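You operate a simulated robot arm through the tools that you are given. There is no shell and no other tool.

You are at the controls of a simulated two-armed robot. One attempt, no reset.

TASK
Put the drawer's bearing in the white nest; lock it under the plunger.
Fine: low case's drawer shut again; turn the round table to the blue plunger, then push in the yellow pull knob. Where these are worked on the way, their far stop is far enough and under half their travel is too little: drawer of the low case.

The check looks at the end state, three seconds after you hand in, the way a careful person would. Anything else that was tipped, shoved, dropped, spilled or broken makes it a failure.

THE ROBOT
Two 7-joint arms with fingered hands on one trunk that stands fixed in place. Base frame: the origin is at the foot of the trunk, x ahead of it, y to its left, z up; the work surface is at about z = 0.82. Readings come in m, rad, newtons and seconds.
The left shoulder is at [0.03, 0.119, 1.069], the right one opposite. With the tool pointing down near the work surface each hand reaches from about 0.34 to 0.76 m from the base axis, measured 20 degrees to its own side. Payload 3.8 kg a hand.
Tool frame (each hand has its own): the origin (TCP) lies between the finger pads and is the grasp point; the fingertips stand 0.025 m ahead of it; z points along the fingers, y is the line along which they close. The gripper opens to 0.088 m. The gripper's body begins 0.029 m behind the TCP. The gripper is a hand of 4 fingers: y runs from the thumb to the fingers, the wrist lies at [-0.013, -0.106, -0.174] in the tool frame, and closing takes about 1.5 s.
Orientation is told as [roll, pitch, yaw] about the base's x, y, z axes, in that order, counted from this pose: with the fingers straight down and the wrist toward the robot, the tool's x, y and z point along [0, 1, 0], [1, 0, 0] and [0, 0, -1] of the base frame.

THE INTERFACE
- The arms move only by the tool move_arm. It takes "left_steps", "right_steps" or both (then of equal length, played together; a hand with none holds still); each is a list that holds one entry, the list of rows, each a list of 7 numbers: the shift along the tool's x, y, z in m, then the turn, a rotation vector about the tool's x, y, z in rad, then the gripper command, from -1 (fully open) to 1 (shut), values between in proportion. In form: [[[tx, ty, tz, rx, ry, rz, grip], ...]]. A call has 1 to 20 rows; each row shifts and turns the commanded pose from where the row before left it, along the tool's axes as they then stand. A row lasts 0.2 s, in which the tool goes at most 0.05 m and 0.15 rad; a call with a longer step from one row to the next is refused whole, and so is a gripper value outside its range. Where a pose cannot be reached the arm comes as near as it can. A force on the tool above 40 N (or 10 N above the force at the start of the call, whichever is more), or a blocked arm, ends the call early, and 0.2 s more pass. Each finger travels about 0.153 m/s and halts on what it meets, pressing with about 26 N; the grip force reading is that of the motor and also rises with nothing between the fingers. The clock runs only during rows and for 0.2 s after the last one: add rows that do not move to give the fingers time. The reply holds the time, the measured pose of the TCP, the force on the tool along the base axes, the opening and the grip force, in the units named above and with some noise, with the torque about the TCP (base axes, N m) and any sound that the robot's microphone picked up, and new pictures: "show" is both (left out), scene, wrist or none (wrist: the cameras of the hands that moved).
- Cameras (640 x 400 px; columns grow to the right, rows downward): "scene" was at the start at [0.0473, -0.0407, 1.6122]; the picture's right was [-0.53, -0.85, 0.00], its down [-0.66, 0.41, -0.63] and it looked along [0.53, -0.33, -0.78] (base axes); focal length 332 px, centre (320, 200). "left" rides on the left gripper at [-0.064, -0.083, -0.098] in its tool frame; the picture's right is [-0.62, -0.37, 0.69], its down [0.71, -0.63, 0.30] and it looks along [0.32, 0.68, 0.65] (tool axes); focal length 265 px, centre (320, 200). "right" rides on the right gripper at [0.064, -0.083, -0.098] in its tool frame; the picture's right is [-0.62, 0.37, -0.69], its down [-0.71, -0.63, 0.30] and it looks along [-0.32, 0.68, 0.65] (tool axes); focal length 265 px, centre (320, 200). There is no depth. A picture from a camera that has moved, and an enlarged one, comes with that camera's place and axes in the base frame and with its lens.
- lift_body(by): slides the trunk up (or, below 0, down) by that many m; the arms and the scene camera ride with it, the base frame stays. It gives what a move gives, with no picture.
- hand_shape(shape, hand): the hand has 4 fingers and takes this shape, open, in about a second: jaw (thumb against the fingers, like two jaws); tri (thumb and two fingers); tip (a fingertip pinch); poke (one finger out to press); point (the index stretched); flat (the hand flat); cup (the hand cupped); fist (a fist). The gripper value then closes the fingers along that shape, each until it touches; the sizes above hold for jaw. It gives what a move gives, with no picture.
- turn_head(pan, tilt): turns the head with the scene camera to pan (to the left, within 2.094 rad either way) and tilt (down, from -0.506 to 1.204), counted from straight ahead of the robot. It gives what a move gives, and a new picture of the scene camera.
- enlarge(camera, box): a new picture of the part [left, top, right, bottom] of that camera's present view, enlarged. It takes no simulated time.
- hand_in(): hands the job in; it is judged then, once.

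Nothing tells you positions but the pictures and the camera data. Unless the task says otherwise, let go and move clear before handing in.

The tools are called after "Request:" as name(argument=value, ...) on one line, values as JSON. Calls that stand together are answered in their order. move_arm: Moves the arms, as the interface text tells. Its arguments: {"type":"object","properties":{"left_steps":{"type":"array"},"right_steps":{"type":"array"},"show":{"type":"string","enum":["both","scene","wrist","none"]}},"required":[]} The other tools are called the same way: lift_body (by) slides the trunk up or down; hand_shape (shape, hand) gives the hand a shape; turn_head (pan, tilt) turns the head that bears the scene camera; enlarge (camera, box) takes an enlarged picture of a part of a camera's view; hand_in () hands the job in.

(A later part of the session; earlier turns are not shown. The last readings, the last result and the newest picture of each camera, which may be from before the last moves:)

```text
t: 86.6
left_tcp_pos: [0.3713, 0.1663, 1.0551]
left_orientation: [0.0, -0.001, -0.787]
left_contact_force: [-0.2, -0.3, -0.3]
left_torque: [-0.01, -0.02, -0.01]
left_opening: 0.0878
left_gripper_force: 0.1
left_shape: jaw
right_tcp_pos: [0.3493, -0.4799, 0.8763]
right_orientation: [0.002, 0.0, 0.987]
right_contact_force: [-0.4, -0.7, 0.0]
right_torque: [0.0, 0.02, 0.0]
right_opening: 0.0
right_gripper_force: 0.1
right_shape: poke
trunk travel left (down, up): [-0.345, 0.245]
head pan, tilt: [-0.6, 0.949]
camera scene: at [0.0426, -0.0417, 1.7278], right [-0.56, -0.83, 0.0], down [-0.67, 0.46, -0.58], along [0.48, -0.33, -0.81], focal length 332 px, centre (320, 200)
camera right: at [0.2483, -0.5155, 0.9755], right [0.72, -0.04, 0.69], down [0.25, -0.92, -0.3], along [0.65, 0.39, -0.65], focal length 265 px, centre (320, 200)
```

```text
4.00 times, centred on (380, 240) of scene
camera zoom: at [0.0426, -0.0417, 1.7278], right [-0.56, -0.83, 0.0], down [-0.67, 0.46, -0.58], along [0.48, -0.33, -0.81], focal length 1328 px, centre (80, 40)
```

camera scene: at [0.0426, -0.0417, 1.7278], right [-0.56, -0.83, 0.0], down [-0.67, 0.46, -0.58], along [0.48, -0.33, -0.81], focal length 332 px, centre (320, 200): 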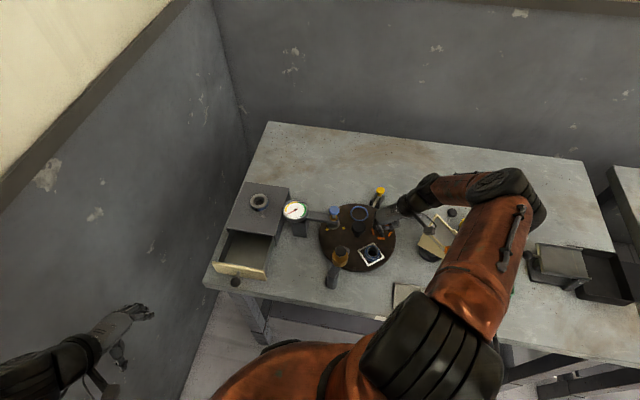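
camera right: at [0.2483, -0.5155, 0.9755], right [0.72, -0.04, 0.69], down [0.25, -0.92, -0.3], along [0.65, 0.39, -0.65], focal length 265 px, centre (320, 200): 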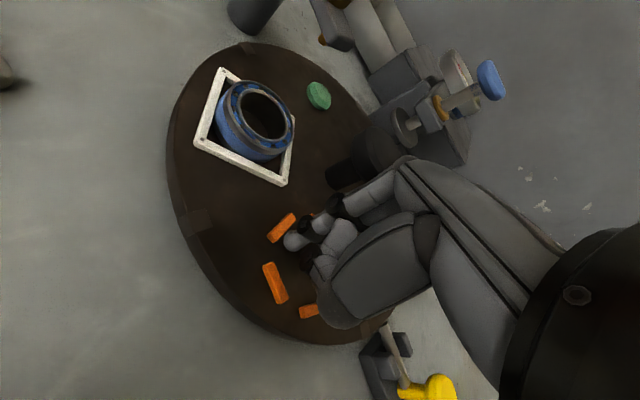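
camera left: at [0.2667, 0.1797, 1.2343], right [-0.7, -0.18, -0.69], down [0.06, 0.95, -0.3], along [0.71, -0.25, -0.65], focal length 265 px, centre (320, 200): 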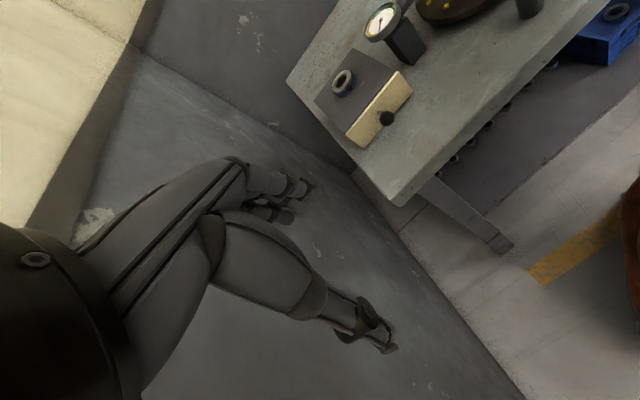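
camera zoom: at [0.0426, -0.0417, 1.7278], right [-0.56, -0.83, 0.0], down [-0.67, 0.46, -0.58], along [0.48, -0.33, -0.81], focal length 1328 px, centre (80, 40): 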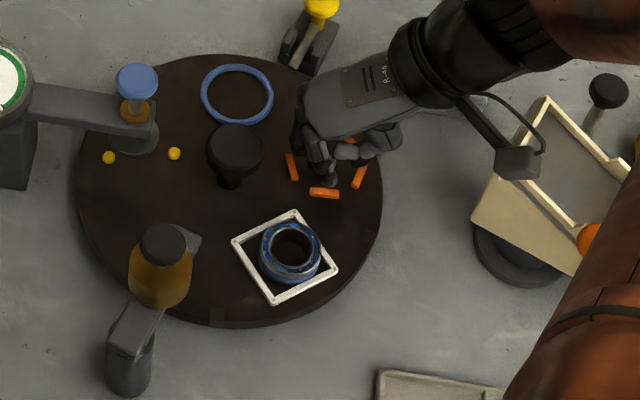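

Request:
move_arm(right_steps=[[[0.00762, 0.00143, 0.0005, 0, 0, -0.0367, -1], [0.00738, 0.0025, 0, 0, 0, -0.0367, -1], [0.00702, 0.00352, 0, 0, 0, -0.0367, -1], [0.00649, 0.00447, 0, 0, 0, -0.0367, -1]]])

Request:
enlarge(camera="right", box=[160, 150, 380, 320])

Request:
enlarge(camera="scene", box=[310, 190, 450, 290])

```text
t: 87.6
left_tcp_pos: [0.3723, 0.1677, 1.0556]
left_orientation: [0.0, 0.0, -0.787]
left_contact_force: [0.7, -0.7, -0.2]
left_torque: [0.03, 0.03, 0.0]
left_opening: 0.088
left_gripper_force: 0.0
left_shape: jaw
right_tcp_pos: [0.3326, -0.4559, 0.8753]
right_orientation: [-0.001, 0.0, 1.133]
right_contact_force: [-0.3, -0.8, 1.0]
right_torque: [-0.04, 0.01, -0.01]
right_opening: 0.0
right_gripper_force: 0.2
right_shape: poke
trunk travel left (down, up): [-0.345, 0.245]
head pan, tilt: [-0.6, 0.949]
camera scene: at [0.0426, -0.0414, 1.7278], right [-0.56, -0.83, 0.0], down [-0.67, 0.46, -0.58], along [0.48, -0.33, -0.81], focal length 332 px, centre (320, 200)
camera right: at [0.2377, -0.5049, 0.9752], right [0.72, 0.07, 0.69], down [0.38, -0.87, -0.3], along [0.58, 0.48, -0.65], focal length 265 px, centre (320, 200)
```

scene: 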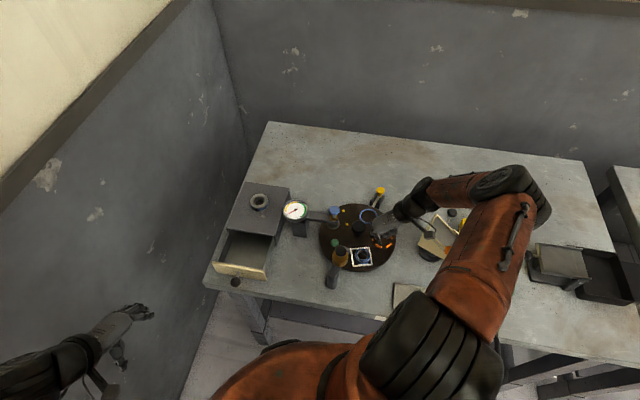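
right: 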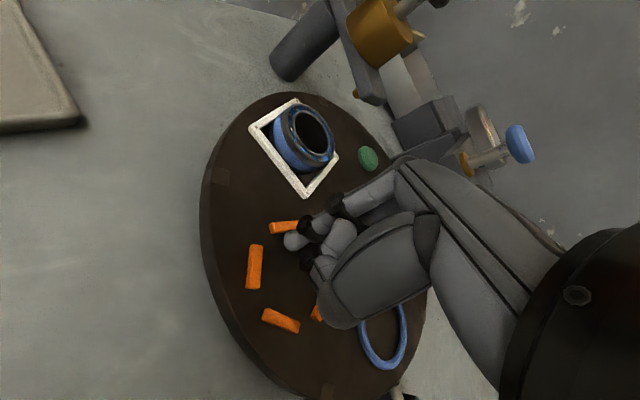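

```text
2.35 times, centred on (270, 235) of right
camera zoom: at [0.2377, -0.5049, 0.9752], right [0.72, 0.07, 0.69], down [0.38, -0.87, -0.3], along [0.58, 0.48, -0.65], focal length 624 px, centre (438, 118)
```

zoom: 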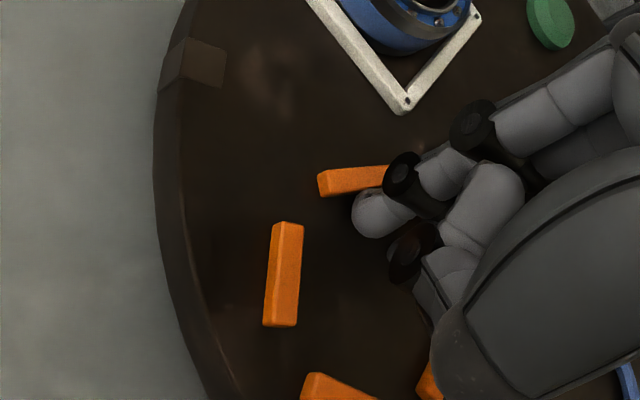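

```text
4.00 times, centred on (380, 240) of scene
camera zoom: at [0.0426, -0.0414, 1.7278], right [-0.56, -0.83, 0.0], down [-0.67, 0.46, -0.58], along [0.48, -0.33, -0.81], focal length 1328 px, centre (80, 40)
```

zoom: 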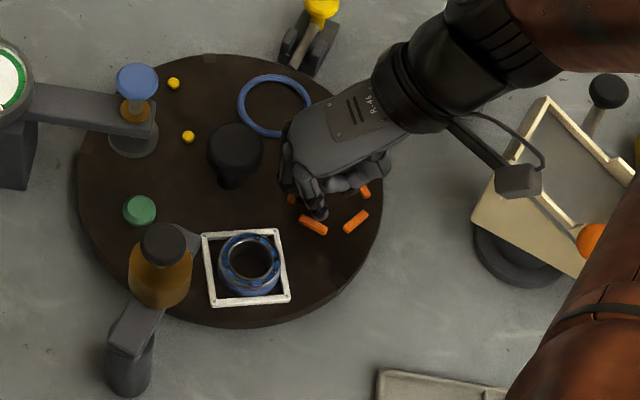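

The table turns smoothly with about 1 N. Before the bearing passes beneath the amber station, I'll check the clearance there.

Request:
enlarge(camera="right", box=[260, 0, 440, 180])

Request:
enlarge(camera="scene", box=[325, 225, 385, 285])

Request:
enlarge(camera="right", box=[400, 90, 540, 190])

```text
2.22 times, centred on (350, 90) of right
camera zoom: at [0.2377, -0.5049, 0.9752], right [0.72, 0.07, 0.69], down [0.38, -0.87, -0.3], along [0.58, 0.48, -0.65], focal length 590 px, centre (253, 444)
```

zoom: 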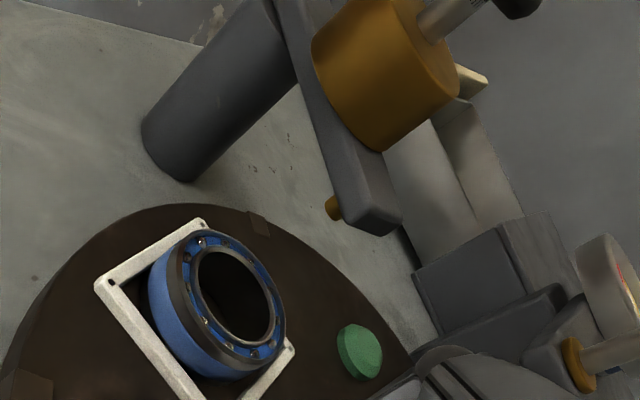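

```text
6.67 times, centred on (355, 255) of scene
camera zoom: at [0.0426, -0.0414, 1.7278], right [-0.56, -0.83, 0.0], down [-0.67, 0.46, -0.58], along [0.48, -0.33, -0.81], focal length 2213 px, centre (87, -167)
```

zoom: 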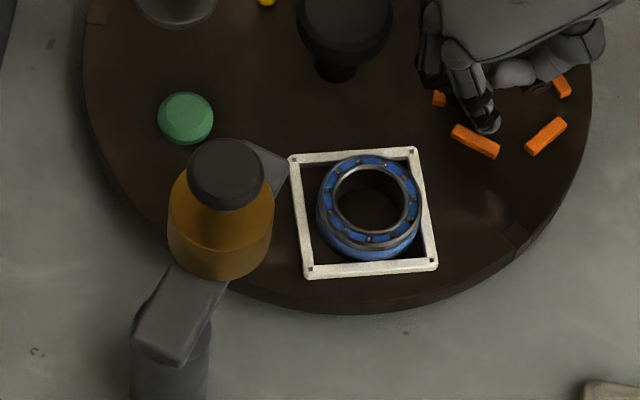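

```text
4.00 times, centred on (470, 140) of right
camera zoom: at [0.2377, -0.5049, 0.9752], right [0.72, 0.07, 0.69], down [0.38, -0.87, -0.3], along [0.58, 0.48, -0.65], focal length 1062 px, centre (-280, 440)
```

zoom: 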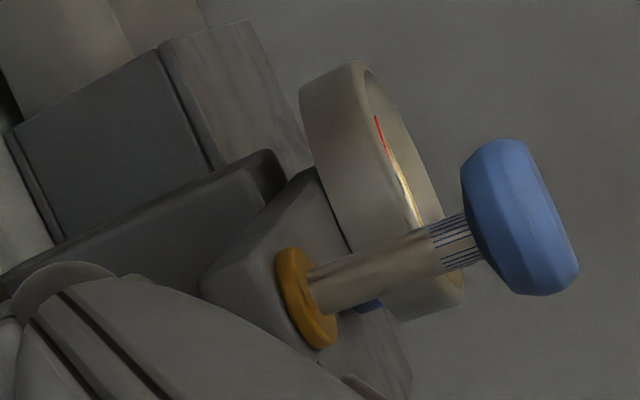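

Clearance under the amber nozzle is at least ~1.5 cm. Continuing the stroke.

Request:
move_arm(right_steps=[[[0.00582, 0.00532, 0, 0, 0, -0.0367, -1], [0.00506, 0.00611, 0, 0, 0, -0.0367, -1], [0.00419, 0.00676, 0, 0, 0, -0.0367, -1], [0.00324, 0.00729, 0, 0, 0, -0.0367, -1]]])

Request:
enlarge(camera="right", box=[160, 70, 440, 320])

Request:
enlarge(camera="scene", box=[310, 190, 450, 290])

```text
t: 88.6
left_tcp_pos: [0.3713, 0.1673, 1.0556]
left_orientation: [-0.001, 0.0, -0.787]
left_contact_force: [0.3, 0.7, 0.0]
left_torque: [-0.01, 0.01, 0.03]
left_opening: 0.0878
left_gripper_force: 0.0
left_shape: jaw
right_tcp_pos: [0.3236, -0.4237, 0.8758]
right_orientation: [-0.001, 0.001, 1.28]
right_contact_force: [0.3, 0.2, 1.2]
right_torque: [0.01, 0.0, -0.02]
right_opening: 0.0
right_gripper_force: 0.0
right_shape: poke
trunk travel left (down, up): [-0.345, 0.245]
head pan, tilt: [-0.6, 0.949]
camera scene: at [0.0428, -0.0412, 1.7278], right [-0.56, -0.83, 0.0], down [-0.67, 0.46, -0.58], along [0.48, -0.33, -0.81], focal length 332 px, centre (320, 200)
camera right: at [0.2375, -0.4871, 0.9753], right [0.7, 0.17, 0.69], down [0.5, -0.81, -0.31], along [0.51, 0.56, -0.65], focal length 265 px, centre (320, 200)
```

scene: 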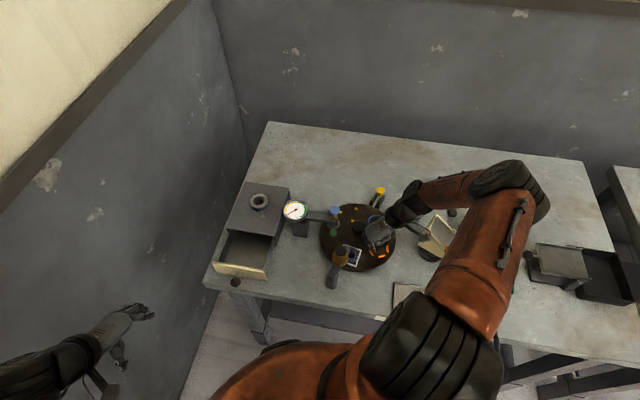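
right: 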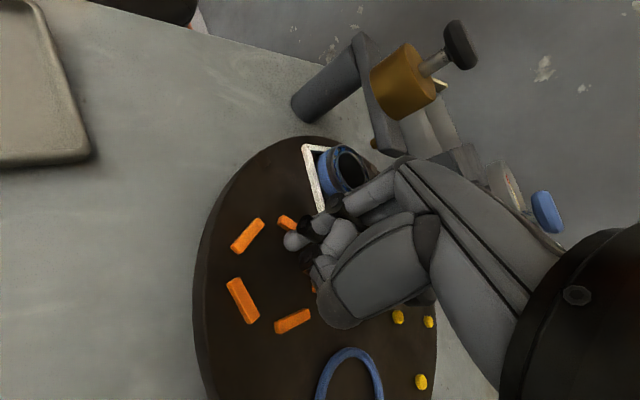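

```text
1.60 times, centred on (300, 195) of right
camera zoom: at [0.2375, -0.4871, 0.9753], right [0.7, 0.17, 0.69], down [0.5, -0.81, -0.31], along [0.51, 0.56, -0.65], focal length 425 px, centre (352, 208)
```

zoom: 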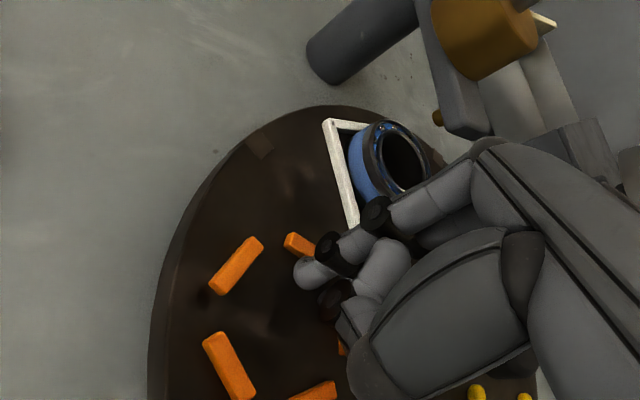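

```text
4.00 times, centred on (380, 240) of scene
camera zoom: at [0.0428, -0.0412, 1.7278], right [-0.56, -0.83, 0.0], down [-0.67, 0.46, -0.58], along [0.48, -0.33, -0.81], focal length 1328 px, centre (80, 40)
```

zoom: 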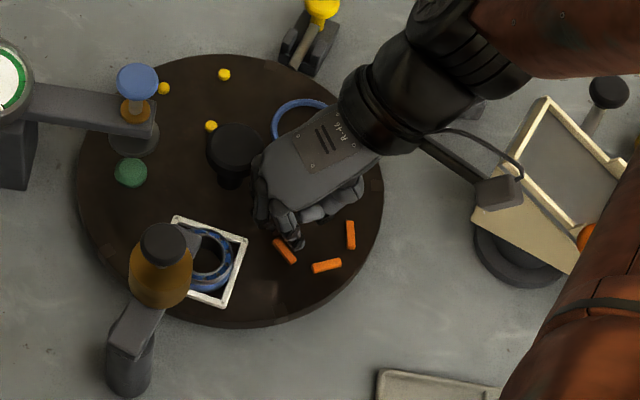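

The white nest has moved about 64° (now near 124°). Finishing this stroke, then I'll lift out.

Request:
move_arm(right_steps=[[[0.00221, 0.00766, 0, 0, 0, -0.0367, -1], [0.00115, 0.00791, 0, 0, 0, -0.0367, -1], [0, 0, 0, 0, 0, 0, -1]]], show="none")

Request:
enlarge(camera="scene", box=[310, 190, 450, 290])

Request:
enlarge(camera="right", box=[160, 70, 440, 320])

```text
t: 89.4
left_tcp_pos: [0.3712, 0.1682, 1.0555]
left_orientation: [0.001, 0.0, -0.787]
left_contact_force: [0.1, 0.2, -0.1]
left_torque: [-0.01, -0.03, 0.0]
left_opening: 0.0879
left_gripper_force: 0.1
left_shape: jaw
right_tcp_pos: [0.3251, -0.4078, 0.876]
right_orientation: [-0.002, -0.002, 1.352]
right_contact_force: [-3.3, -0.7, 1.0]
right_torque: [-0.03, 0.03, 0.01]
right_opening: 0.0001
right_gripper_force: 0.1
right_shape: poke
trunk travel left (down, up): [-0.345, 0.245]
head pan, tilt: [-0.6, 0.949]
```

```text
4.00 times, centred on (380, 240) of scene
camera zoom: at [0.042, -0.0417, 1.7278], right [-0.57, -0.82, 0.0], down [-0.67, 0.46, -0.58], along [0.48, -0.33, -0.81], focal length 1328 px, centre (80, 40)
```

zoom: 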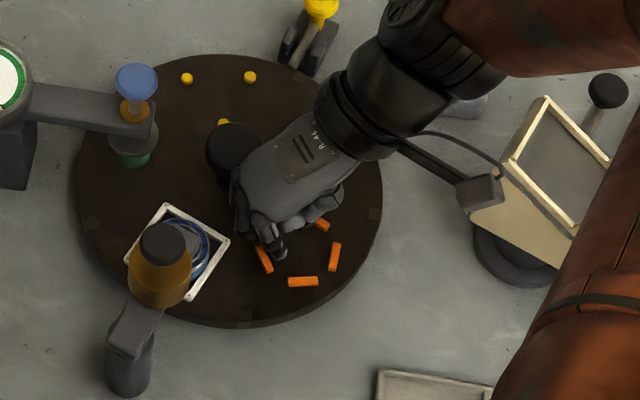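

```text
1.60 times, centred on (300, 195) of right
camera zoom: at [0.2435, -0.4772, 0.9752], right [0.69, 0.22, 0.69], down [0.56, -0.77, -0.3], along [0.47, 0.6, -0.65], focal length 425 px, centre (352, 208)
```

zoom: 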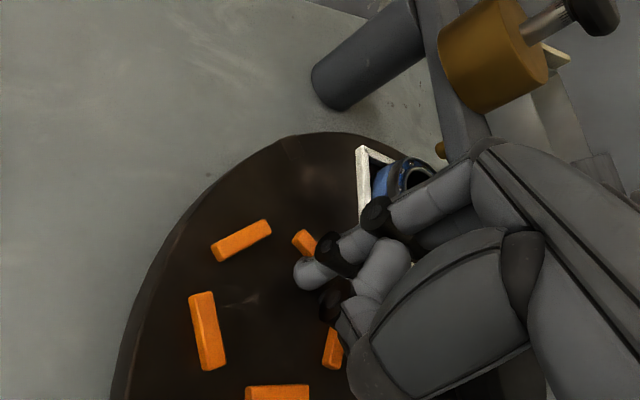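

White is now at the amber station (one index step). Lifting out, then going to the blue ring, which should now be where the orange nest was.

Request:
move_arm(right_steps=[[[0.004, 0, -0.01, 0, 0, 0, -1], [0, 0, -0.03, 0, 0, 0, -1], [0, 0, -0.04, 0, 0, 0, -1], [0, 0, -0.04, 0, 0, 0, -1], [0, 0, 0, 0, 0, 0.14, -1], [0, 0, 0, 0, 0, 0.14, -1], [0, 0, 0, 0, 0, 0.14, -1], [0, 0, 0, 0, 0, 0.13, -1], [-0.03, -0.02, 0, 0, 0, 0, -1], [-0.03, -0.015, 0, 0, 0, 0, -1], [-0.03, 0, 0, 0, 0, 0, -1], [0, 0, 0, 0, 0, 0, -1]]])

Request:
enlarge(camera="scene", box=[310, 190, 450, 290])

Request:
enlarge(camera="right", box=[60, 100, 400, 380])

```text
t: 92.0
left_tcp_pos: [0.3704, 0.1675, 1.0548]
left_orientation: [0.001, 0.0, -0.786]
left_contact_force: [0.2, -0.4, 0.2]
left_torque: [0.01, 0.04, 0.03]
left_opening: 0.0875
left_gripper_force: 0.0
left_shape: jaw
right_tcp_pos: [0.3597, -0.4959, 0.9957]
right_orientation: [0.001, -0.001, 0.802]
right_contact_force: [0.0, -0.1, -0.6]
right_torque: [0.0, 0.01, 0.0]
right_opening: 0.0
right_gripper_force: 0.0
right_shape: poke
trunk travel left (down, up): [-0.345, 0.245]
head pan, tilt: [-0.6, 0.949]
camera scene: at [0.042, -0.0416, 1.7278], right [-0.56, -0.83, 0.0], down [-0.67, 0.46, -0.58], along [0.48, -0.33, -0.81], focal length 332 px, centre (320, 200)
camera right: at [0.2552, -0.5128, 1.0949], right [0.7, -0.17, 0.69], down [0.07, -0.95, -0.3], along [0.71, 0.27, -0.65], focal length 265 px, centre (320, 200)
```

scene: 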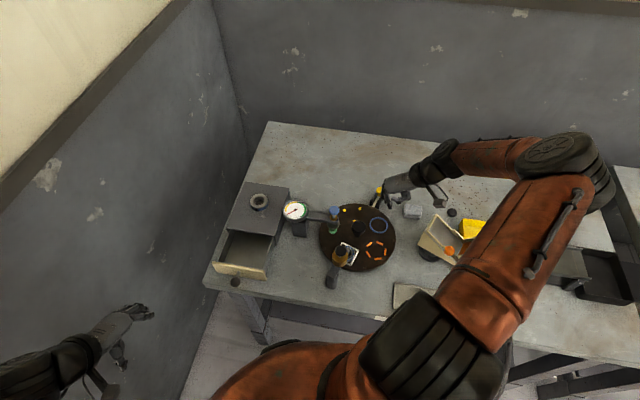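
right: 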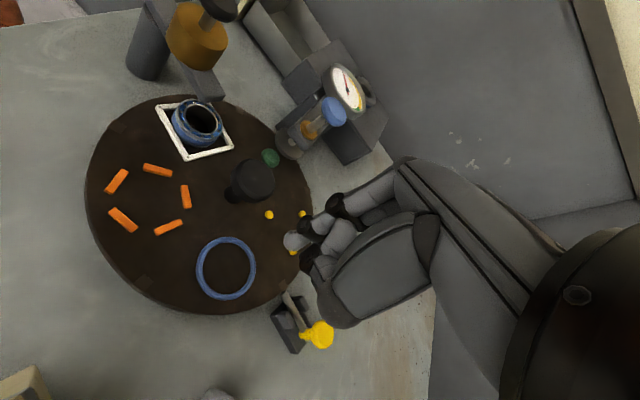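

```text
4.00 times, centred on (380, 240) of scene
camera zoom: at [0.042, -0.0416, 1.7278], right [-0.56, -0.83, 0.0], down [-0.67, 0.46, -0.58], along [0.48, -0.33, -0.81], focal length 1328 px, centre (80, 40)
```

zoom: 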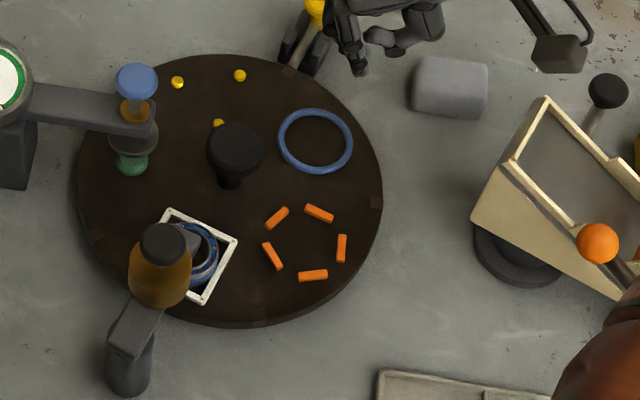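

```text
1.43 times, centred on (230, 240) of right
camera zoom: at [0.2552, -0.5128, 1.0949], right [0.7, -0.17, 0.69], down [0.07, -0.95, -0.3], along [0.71, 0.27, -0.65], focal length 379 px, centre (449, 143)
```

zoom: 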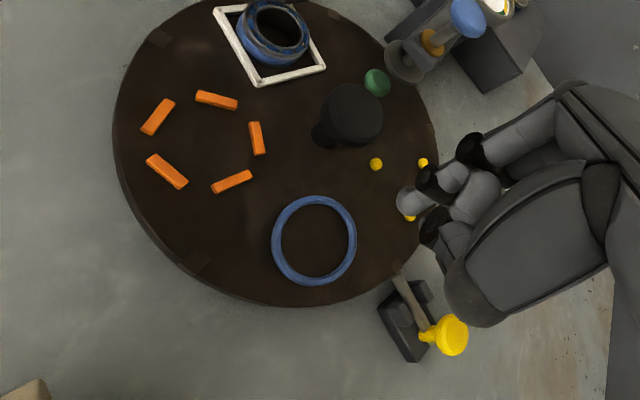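

The blue ring is now at about [0.376, -0.492], one exact index step. Moving the finger over it and down inside.

Request:
move_arm(right_steps=[[[-0.0168, 0.0133, 0, 0, 0, 0, -1], [0, 0, 0.04, 0, 0, 0, -1], [0, 0, 0.04, 0, 0, 0, -1], [0, 0, 0.025, 0, 0, 0, -1], [0, 0, 0, 0, 0, 0, -1]]])

Request:
enlarge(camera="right", box=[160, 150, 380, 320])

Request:
enlarge(camera="scene", box=[310, 190, 450, 290])

```text
t: 93.2
left_tcp_pos: [0.3711, 0.1675, 1.0548]
left_orientation: [0.0, 0.0, -0.787]
left_contact_force: [0.5, -0.8, 0.2]
left_torque: [0.03, 0.02, -0.01]
left_opening: 0.0878
left_gripper_force: 0.0
left_shape: jaw
right_tcp_pos: [0.3812, -0.4982, 0.8915]
right_orientation: [0.0, -0.001, 0.801]
right_contact_force: [-0.2, -1.2, -0.3]
right_torque: [-0.02, -0.04, 0.01]
right_opening: 0.0
right_gripper_force: 0.1
right_shape: poke
trunk travel left (down, up): [-0.345, 0.245]
head pan, tilt: [-0.6, 0.949]
camera scene: at [0.0426, -0.0416, 1.7279], right [-0.56, -0.83, 0.0], down [-0.67, 0.46, -0.58], along [0.48, -0.33, -0.81], focal length 332 px, centre (320, 200)
camera right: at [0.2765, -0.515, 0.9917], right [0.7, -0.17, 0.69], down [0.08, -0.95, -0.3], along [0.71, 0.27, -0.65], focal length 265 px, centre (320, 200)
```

scene: 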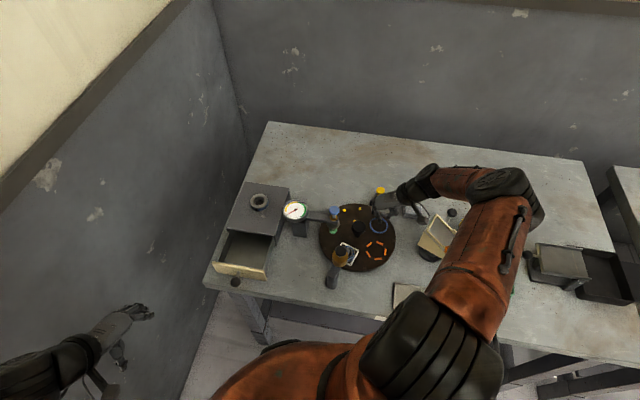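
right: 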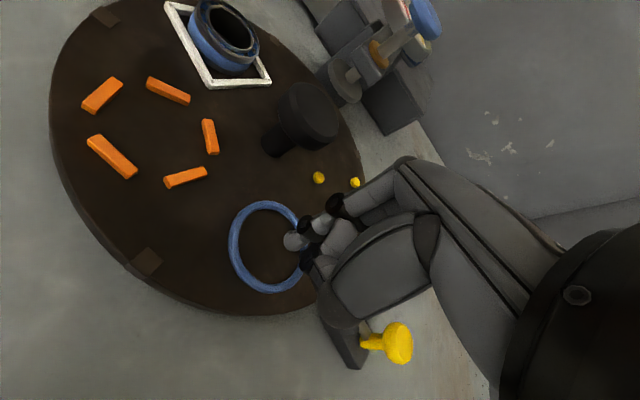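

```text
2.35 times, centred on (270, 235) of right
camera zoom: at [0.2765, -0.515, 0.9917], right [0.7, -0.17, 0.69], down [0.08, -0.95, -0.3], along [0.71, 0.27, -0.65], focal length 624 px, centre (438, 118)
```

zoom: 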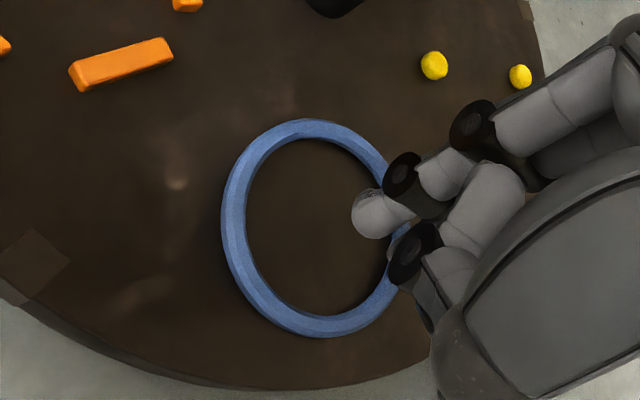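

```text
4.00 times, centred on (380, 240) of scene
camera zoom: at [0.0426, -0.0416, 1.7279], right [-0.56, -0.83, 0.0], down [-0.67, 0.46, -0.58], along [0.48, -0.33, -0.81], focal length 1328 px, centre (80, 40)
```

zoom: 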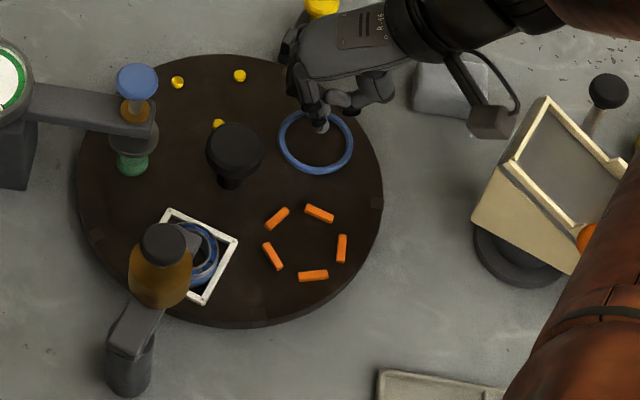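

Request:
move_arm(right_steps=[[[0, 0, 0.008, 0, 0, 0, -1], [0, 0, 0.006, 0, 0, 0, -1], [0.00654, -0.00379, 0, 0, 0, -0.0367, -1], [0.00705, -0.00282, 0, 0, 0, -0.0367, -1], [0.00741, -0.0018, 0, 0, 0, -0.0367, -1], [0.00763, -0.00074, 0, 0, 0, -0.0367, -1], [0.00772, 0.00036, 0, 0, 0, -0.0367, -1], [0.00762, 0.00143, 0, 0, 0, -0.0367, -1]]])

Request:
enlarge(camera="right", box=[160, 150, 380, 320])

Request:
enlarge(camera="scene", box=[310, 190, 450, 290])

```text
t: 95.0
left_tcp_pos: [0.3716, 0.167, 1.0544]
left_orientation: [-0.001, 0.0, -0.787]
left_contact_force: [-0.1, -0.3, -0.2]
left_torque: [0.05, -0.01, 0.01]
left_opening: 0.0878
left_gripper_force: 0.1
left_shape: jaw
right_tcp_pos: [0.3415, -0.4753, 0.8762]
right_orientation: [0.0, -0.001, 1.022]
right_contact_force: [-0.1, -0.1, 0.6]
right_torque: [0.01, 0.0, -0.04]
right_opening: 0.0002
right_gripper_force: 0.0
right_shape: poke
trunk travel left (down, up): [-0.345, 0.245]
head pan, tilt: [-0.6, 0.949]
camera scene: at [0.0427, -0.0416, 1.7278], right [-0.56, -0.83, 0.0], down [-0.67, 0.46, -0.58], along [0.48, -0.33, -0.81], focal length 332 px, centre (320, 200)
camera right: at [0.243, -0.5146, 0.9761], right [0.72, -0.01, 0.69], down [0.28, -0.91, -0.3], along [0.63, 0.41, -0.65], focal length 265 px, centre (320, 200)
```

scene: 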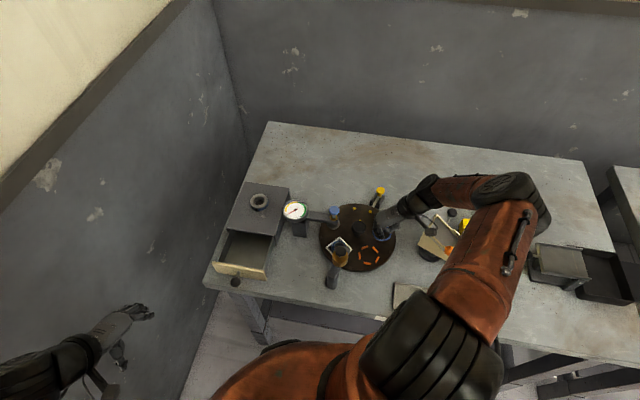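
right: 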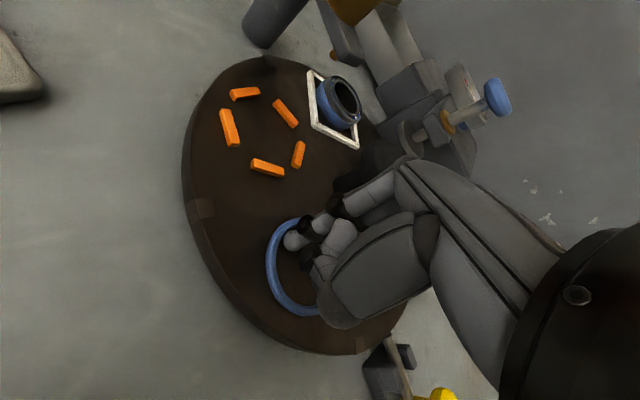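

```text
2.35 times, centred on (270, 235) of right
camera zoom: at [0.243, -0.5146, 0.9761], right [0.72, -0.01, 0.69], down [0.28, -0.91, -0.3], along [0.63, 0.41, -0.65], focal length 624 px, centre (438, 118)
```

zoom: 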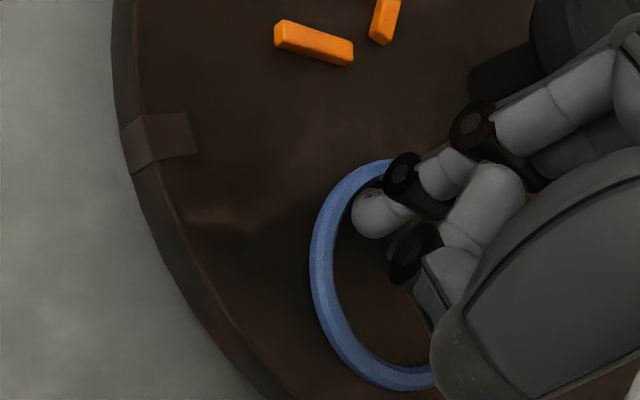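

```text
4.00 times, centred on (380, 240) of scene
camera zoom: at [0.0427, -0.0416, 1.7278], right [-0.56, -0.83, 0.0], down [-0.67, 0.46, -0.58], along [0.48, -0.33, -0.81], focal length 1328 px, centre (80, 40)
```

zoom: 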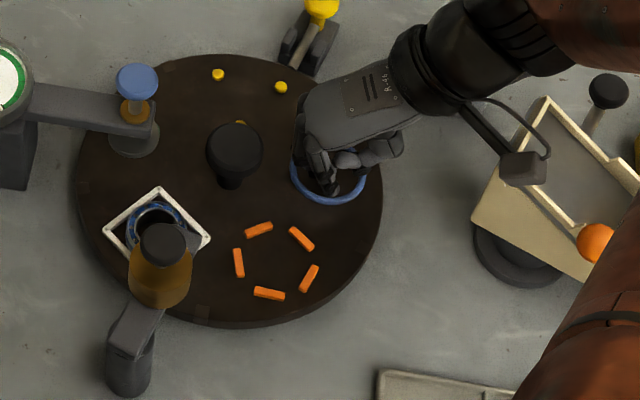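

Request:
move_arm(right_steps=[[[0.0078, 0.0022, 0, 0, 0, -0.0367, -1], [0.0078, 0.0031, 0, 0, 0, -0.0367, -1], [0.0074, 0.0041, 0, 0, 0, -0.0367, -1], [0.0067, 0.0049, 0, 0, 0, -0.0367, -1]]], show="none")

Request:
enlarge(camera="right", box=[160, 40, 480, 320])

Request:
enlarge(camera="scene", box=[310, 190, 450, 290])

```text
t: 96.0
left_tcp_pos: [0.3724, 0.1669, 1.0548]
left_orientation: [-0.001, 0.0, -0.788]
left_contact_force: [-0.2, 0.4, -0.7]
left_torque: [-0.01, 0.01, -0.01]
left_opening: 0.0878
left_gripper_force: 0.1
left_shape: jaw
right_tcp_pos: [0.323, -0.4489, 0.8772]
right_orientation: [0.0, -0.001, 1.168]
right_contact_force: [-0.1, -0.9, 0.1]
right_torque: [0.0, 0.02, 0.0]
right_opening: 0.0001
right_gripper_force: 0.1
right_shape: poke
trunk travel left (down, up): [-0.345, 0.245]
head pan, tilt: [-0.6, 0.949]
```

```text
1.43 times, centred on (320, 180) of right
camera zoom: at [0.23, -0.5015, 0.9769], right [0.71, 0.1, 0.69], down [0.41, -0.86, -0.3], along [0.57, 0.5, -0.65], focal length 379 px, centre (320, 229)
```

zoom: 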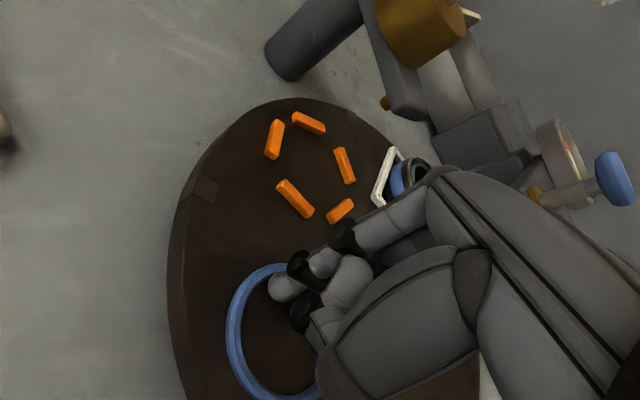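

```text
4.00 times, centred on (380, 240) of scene
camera zoom: at [0.0426, -0.0415, 1.7278], right [-0.56, -0.83, 0.0], down [-0.67, 0.46, -0.58], along [0.48, -0.33, -0.81], focal length 1328 px, centre (80, 40)
```

zoom: 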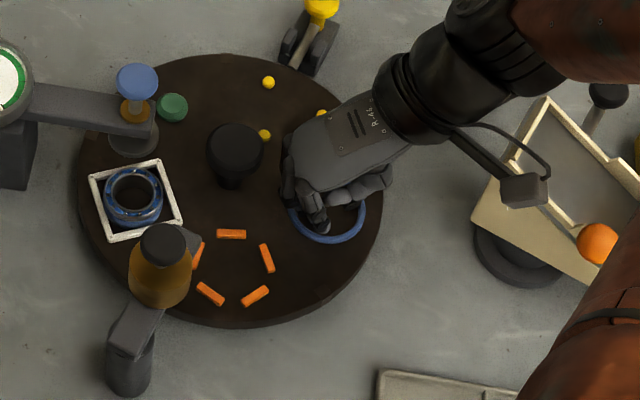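

Request:
move_arm(right_steps=[[[0.0055, 0.006, 0, 0, 0, -0.0367, -1], [0.0046, 0.0067, 0, 0, 0, -0.0367, -1], [0.0036, 0.0072, 0, 0, 0, -0.0367, -1], [0, 0, 0, 0, 0, 0, -1]]], show="none")

Request:
enlarge(camera="scene", box=[375, 185, 415, 225])

Request:
enlarge(camera="scene", box=[310, 190, 450, 290])

```text
t: 97.0
left_tcp_pos: [0.3719, 0.1678, 1.0556]
left_orientation: [-0.001, 0.001, -0.789]
left_contact_force: [-0.3, -1.2, 0.6]
left_torque: [0.01, 0.0, 0.02]
left_opening: 0.0879
left_gripper_force: 0.0
left_shape: jaw
right_tcp_pos: [0.3171, -0.4249, 0.8764]
right_orientation: [-0.002, -0.001, 1.279]
right_contact_force: [0.8, 0.2, 0.4]
right_torque: [-0.02, 0.0, 0.03]
right_opening: 0.0
right_gripper_force: 0.0
right_shape: poke
trunk travel left (down, up): [-0.345, 0.245]
head pan, tilt: [-0.6, 0.949]
```

```text
10.00 times, centred on (395, 205) of scene
camera zoom: at [0.0427, -0.0417, 1.7278], right [-0.56, -0.83, 0.0], down [-0.67, 0.46, -0.58], along [0.48, -0.33, -0.81], focal length 3320 px, centre (-430, 150)
```

zoom: 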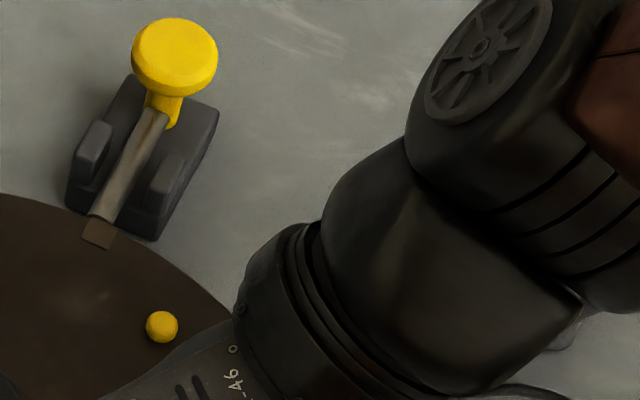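

```text
4.00 times, centred on (380, 240) of scene
camera zoom: at [0.0427, -0.0417, 1.7278], right [-0.56, -0.83, 0.0], down [-0.67, 0.46, -0.58], along [0.48, -0.33, -0.81], focal length 1328 px, centre (80, 40)
```

zoom: 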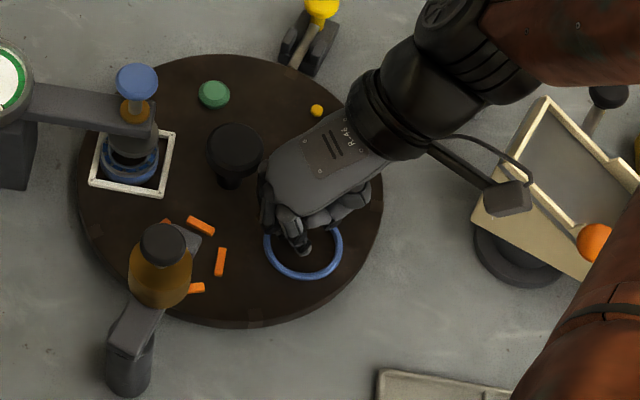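

Request:
enlarge(camera="scene", box=[376, 195, 400, 215])

Request:
enlarge(camera="scene", box=[325, 200, 365, 240])

```text
16.00 times, centred on (388, 205) of scene
camera zoom: at [0.0427, -0.0417, 1.7278], right [-0.56, -0.83, 0.0], down [-0.67, 0.46, -0.58], along [0.48, -0.33, -0.81], focal length 5311 px, centre (-768, 120)
```

zoom: 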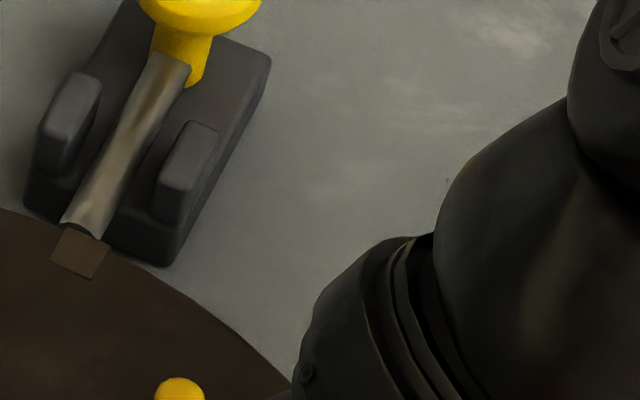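

```text
10.00 times, centred on (345, 220) of scene
camera zoom: at [0.0427, -0.0417, 1.7278], right [-0.56, -0.83, 0.0], down [-0.67, 0.46, -0.58], along [0.48, -0.33, -0.81], focal length 3320 px, centre (70, 0)
```

zoom: 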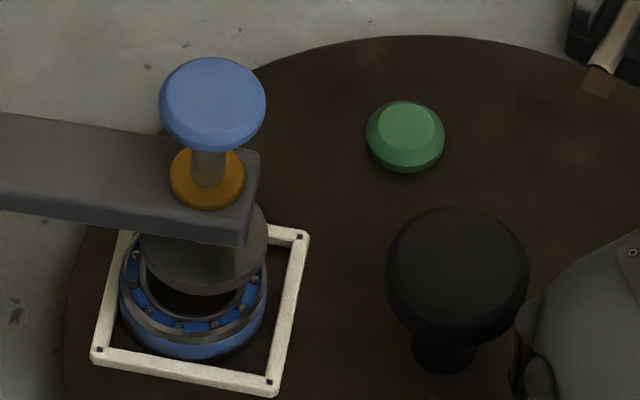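

The table is almost indexed: the notch is within ~2 mm of the pin, possibly slightly overshot. I'll lift the finger out and see whether it settles.

Request:
move_arm(right_steps=[[[0.001, -0.003, 0, 0, 0, 0, -1], [0, 0, -0.01, 0, 0, 0, -1], [0, 0, -0.03, 0, 0, 0, -1], [0, 0, -0.04, 0, 0, 0, -1], [0, 0, -0.04, 0, 0, 0, -1], [0, -0.04, 0, 0, 0, 0, -1], [0, -0.03, 0, 0, 0, 0, -1], [0, 0, 0, 0, 0, 0, -1]]])

Request:
enlarge(camera="scene", box=[376, 195, 400, 215])

Request:
enlarge(camera="scene", box=[310, 190, 450, 290])

Request:
enlarge(camera="right", box=[60, 100, 400, 380])

```text
t: 98.8
left_tcp_pos: [0.372, 0.1673, 1.0555]
left_orientation: [-0.001, -0.002, -0.787]
left_contact_force: [-0.3, -0.4, -0.2]
left_torque: [-0.03, 0.01, 0.02]
left_opening: 0.0879
left_gripper_force: 0.0
left_shape: jaw
right_tcp_pos: [0.297, -0.4976, 0.9971]
right_orientation: [0.0, -0.001, 1.278]
right_contact_force: [0.1, 0.3, -0.7]
right_torque: [0.01, 0.05, 0.02]
right_opening: 0.0
right_gripper_force: 0.0
right_shape: poke
trunk travel left (down, up): [-0.345, 0.245]
head pan, tilt: [-0.6, 0.949]
camera scene: at [0.0428, -0.0413, 1.7278], right [-0.56, -0.83, 0.0], down [-0.67, 0.46, -0.58], along [0.48, -0.33, -0.81], focal length 332 px, centre (320, 200)
camera right: at [0.2098, -0.5588, 1.0966], right [0.7, 0.17, 0.69], down [0.5, -0.81, -0.3], along [0.51, 0.56, -0.65], focal length 265 px, centre (320, 200)
```

scene: 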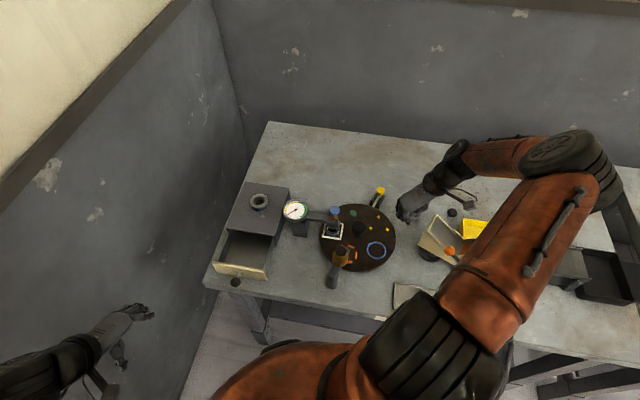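
right: 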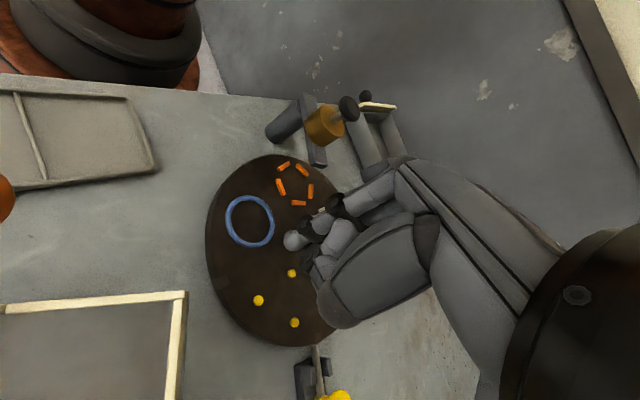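

```text
16.00 times, centred on (388, 205) of scene
camera zoom: at [0.0428, -0.0413, 1.7278], right [-0.56, -0.83, 0.0], down [-0.67, 0.46, -0.58], along [0.48, -0.33, -0.81], focal length 5311 px, centre (-768, 120)
```

zoom: 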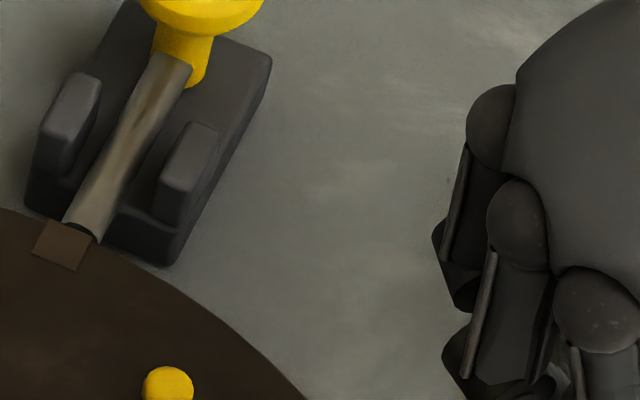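

```text
4.00 times, centred on (380, 240) of scene
camera zoom: at [0.0428, -0.0413, 1.7278], right [-0.56, -0.83, 0.0], down [-0.67, 0.46, -0.58], along [0.48, -0.33, -0.81], focal length 1328 px, centre (80, 40)
```

zoom: 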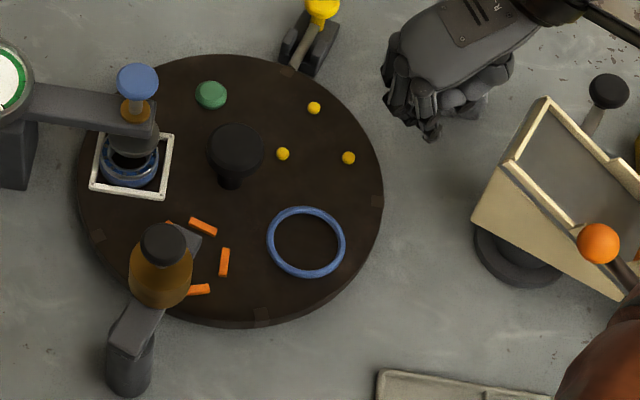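

```text
1.43 times, centred on (230, 240) of right
camera zoom: at [0.2098, -0.5588, 1.0966], right [0.7, 0.17, 0.69], down [0.5, -0.81, -0.3], along [0.51, 0.56, -0.65], focal length 379 px, centre (449, 143)
```

zoom: 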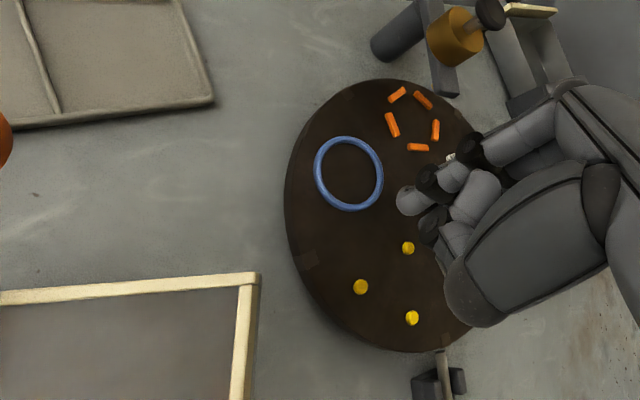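

The table settled back onto its index position: notch lines up with the pin again, white nest with bearing sits under the blue plunger's foot. Next, the yellow knob: I'll raise the hand and bring it to yaw ~0 before going out to the right side of the knob.

Request:
move_arm(right_steps=[[[0, 0, -0.04, 0, 0, 0.1, -1], [0, 0, -0.04, 0, 0, 0.13, -1], [0, 0, -0.03, 0, 0, 0.13, -1], [0, 0, 0, 0, 0, 0.13, -1], [0, 0, 0, 0, 0, 0.13, -1], [0, 0, 0, 0, 0, 0.13, -1], [0, 0, 0, 0, 0, 0.13, -1], [0, 0, 0, 0, 0, 0.13, -1], [0, 0, 0, 0, 0, 0.13, -1], [0, 0, 0, 0, 0, 0.13, -1], [0, 0, 0, 0, 0, 0, -1]]])

Request:
enlarge(camera="right", box=[0, 150, 400, 400])

```text
t: 101.2
left_tcp_pos: [0.373, 0.167, 1.0557]
left_orientation: [0.001, 0.0, -0.787]
left_contact_force: [-0.5, 0.1, 0.0]
left_torque: [-0.02, 0.01, 0.01]
left_opening: 0.0878
left_gripper_force: 0.0
left_shape: jaw
right_tcp_pos: [0.2959, -0.4959, 1.1074]
right_orientation: [0.0, 0.0, 0.005]
right_contact_force: [0.2, -0.1, 0.0]
right_torque: [0.01, -0.01, 0.02]
right_opening: 0.0
right_gripper_force: 0.1
right_shape: poke
trunk travel left (down, up): [-0.345, 0.245]
head pan, tilt: [-0.6, 0.949]
camera scene: at [0.0429, -0.0418, 1.7278], right [-0.56, -0.83, 0.0], down [-0.67, 0.46, -0.58], along [0.48, -0.33, -0.81], focal length 332 px, centre (320, 200)
camera right: at [0.2115, -0.4323, 1.2063], right [0.37, -0.62, 0.69], down [-0.63, -0.72, -0.3], along [0.69, -0.32, -0.65], focal length 265 px, centre (320, 200)
```

scene: 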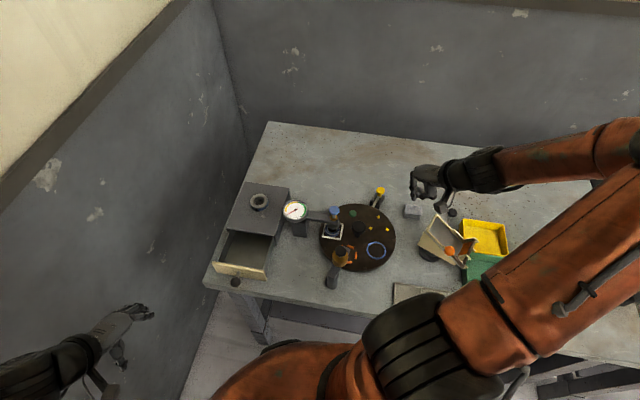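
right: 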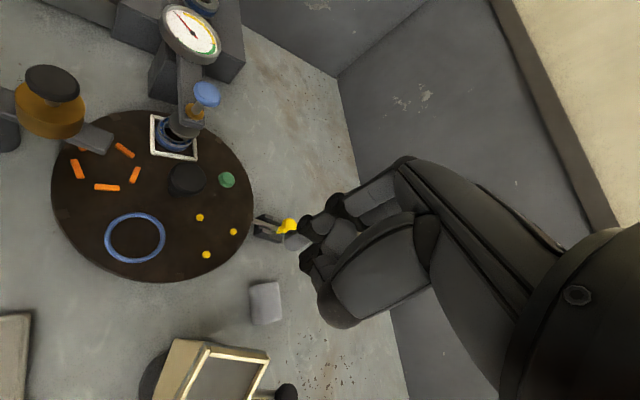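

```text
1.60 times, centred on (200, 275) of right
camera zoom: at [0.2115, -0.4323, 1.2063], right [0.37, -0.62, 0.69], down [-0.63, -0.72, -0.3], along [0.69, -0.32, -0.65], focal length 425 px, centre (512, 80)
```

zoom: 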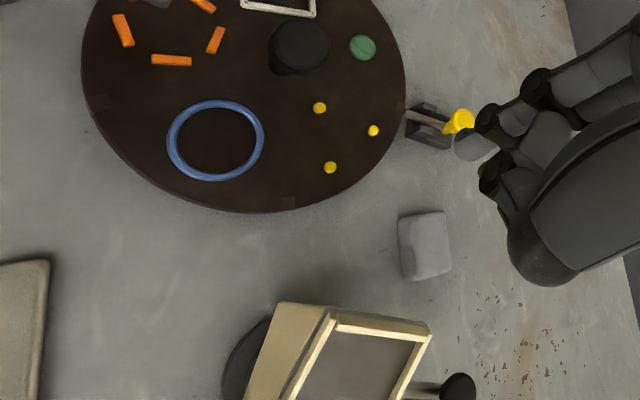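

Request:
enlarge(camera="right", box=[235, 200, 315, 250])

Request:
enlarge(camera="right", box=[130, 80, 250, 180])

Request:
enlarge(camera="scene", box=[365, 175, 405, 215])

```text
8.00 times, centred on (275, 225) of right
camera zoom: at [0.2115, -0.4323, 1.2063], right [0.37, -0.62, 0.69], down [-0.63, -0.72, -0.3], along [0.69, -0.32, -0.65], focal length 2123 px, centre (680, 0)
```

zoom: 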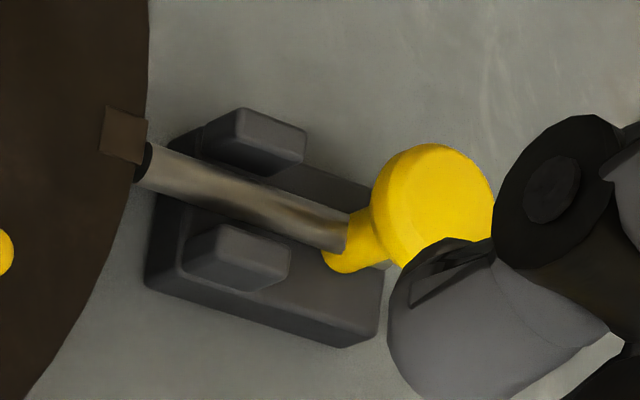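

```text
4.00 times, centred on (190, 130) of right
camera zoom: at [0.2115, -0.4323, 1.2063], right [0.37, -0.62, 0.69], down [-0.63, -0.72, -0.3], along [0.69, -0.32, -0.65], focal length 1062 px, centre (840, 480)
```

zoom: 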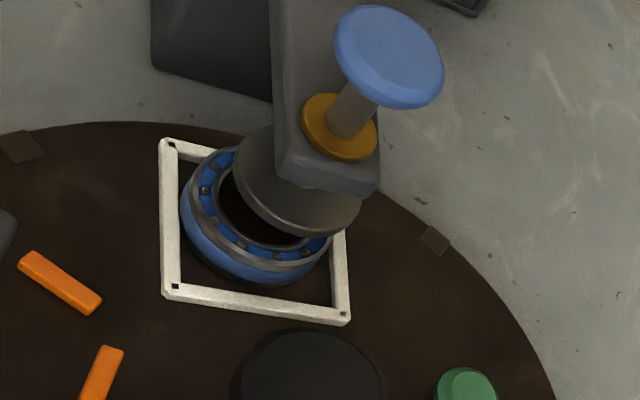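

```text
10.00 times, centred on (385, 195) of scene
camera zoom: at [0.0429, -0.0418, 1.7278], right [-0.56, -0.83, 0.0], down [-0.67, 0.46, -0.58], along [0.48, -0.33, -0.81], focal length 3320 px, centre (-330, 250)
```

zoom: 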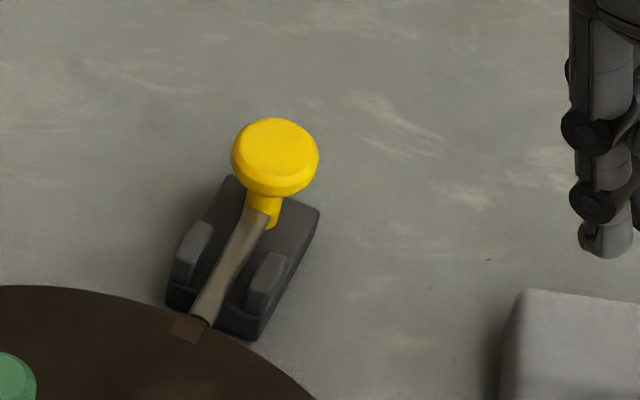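

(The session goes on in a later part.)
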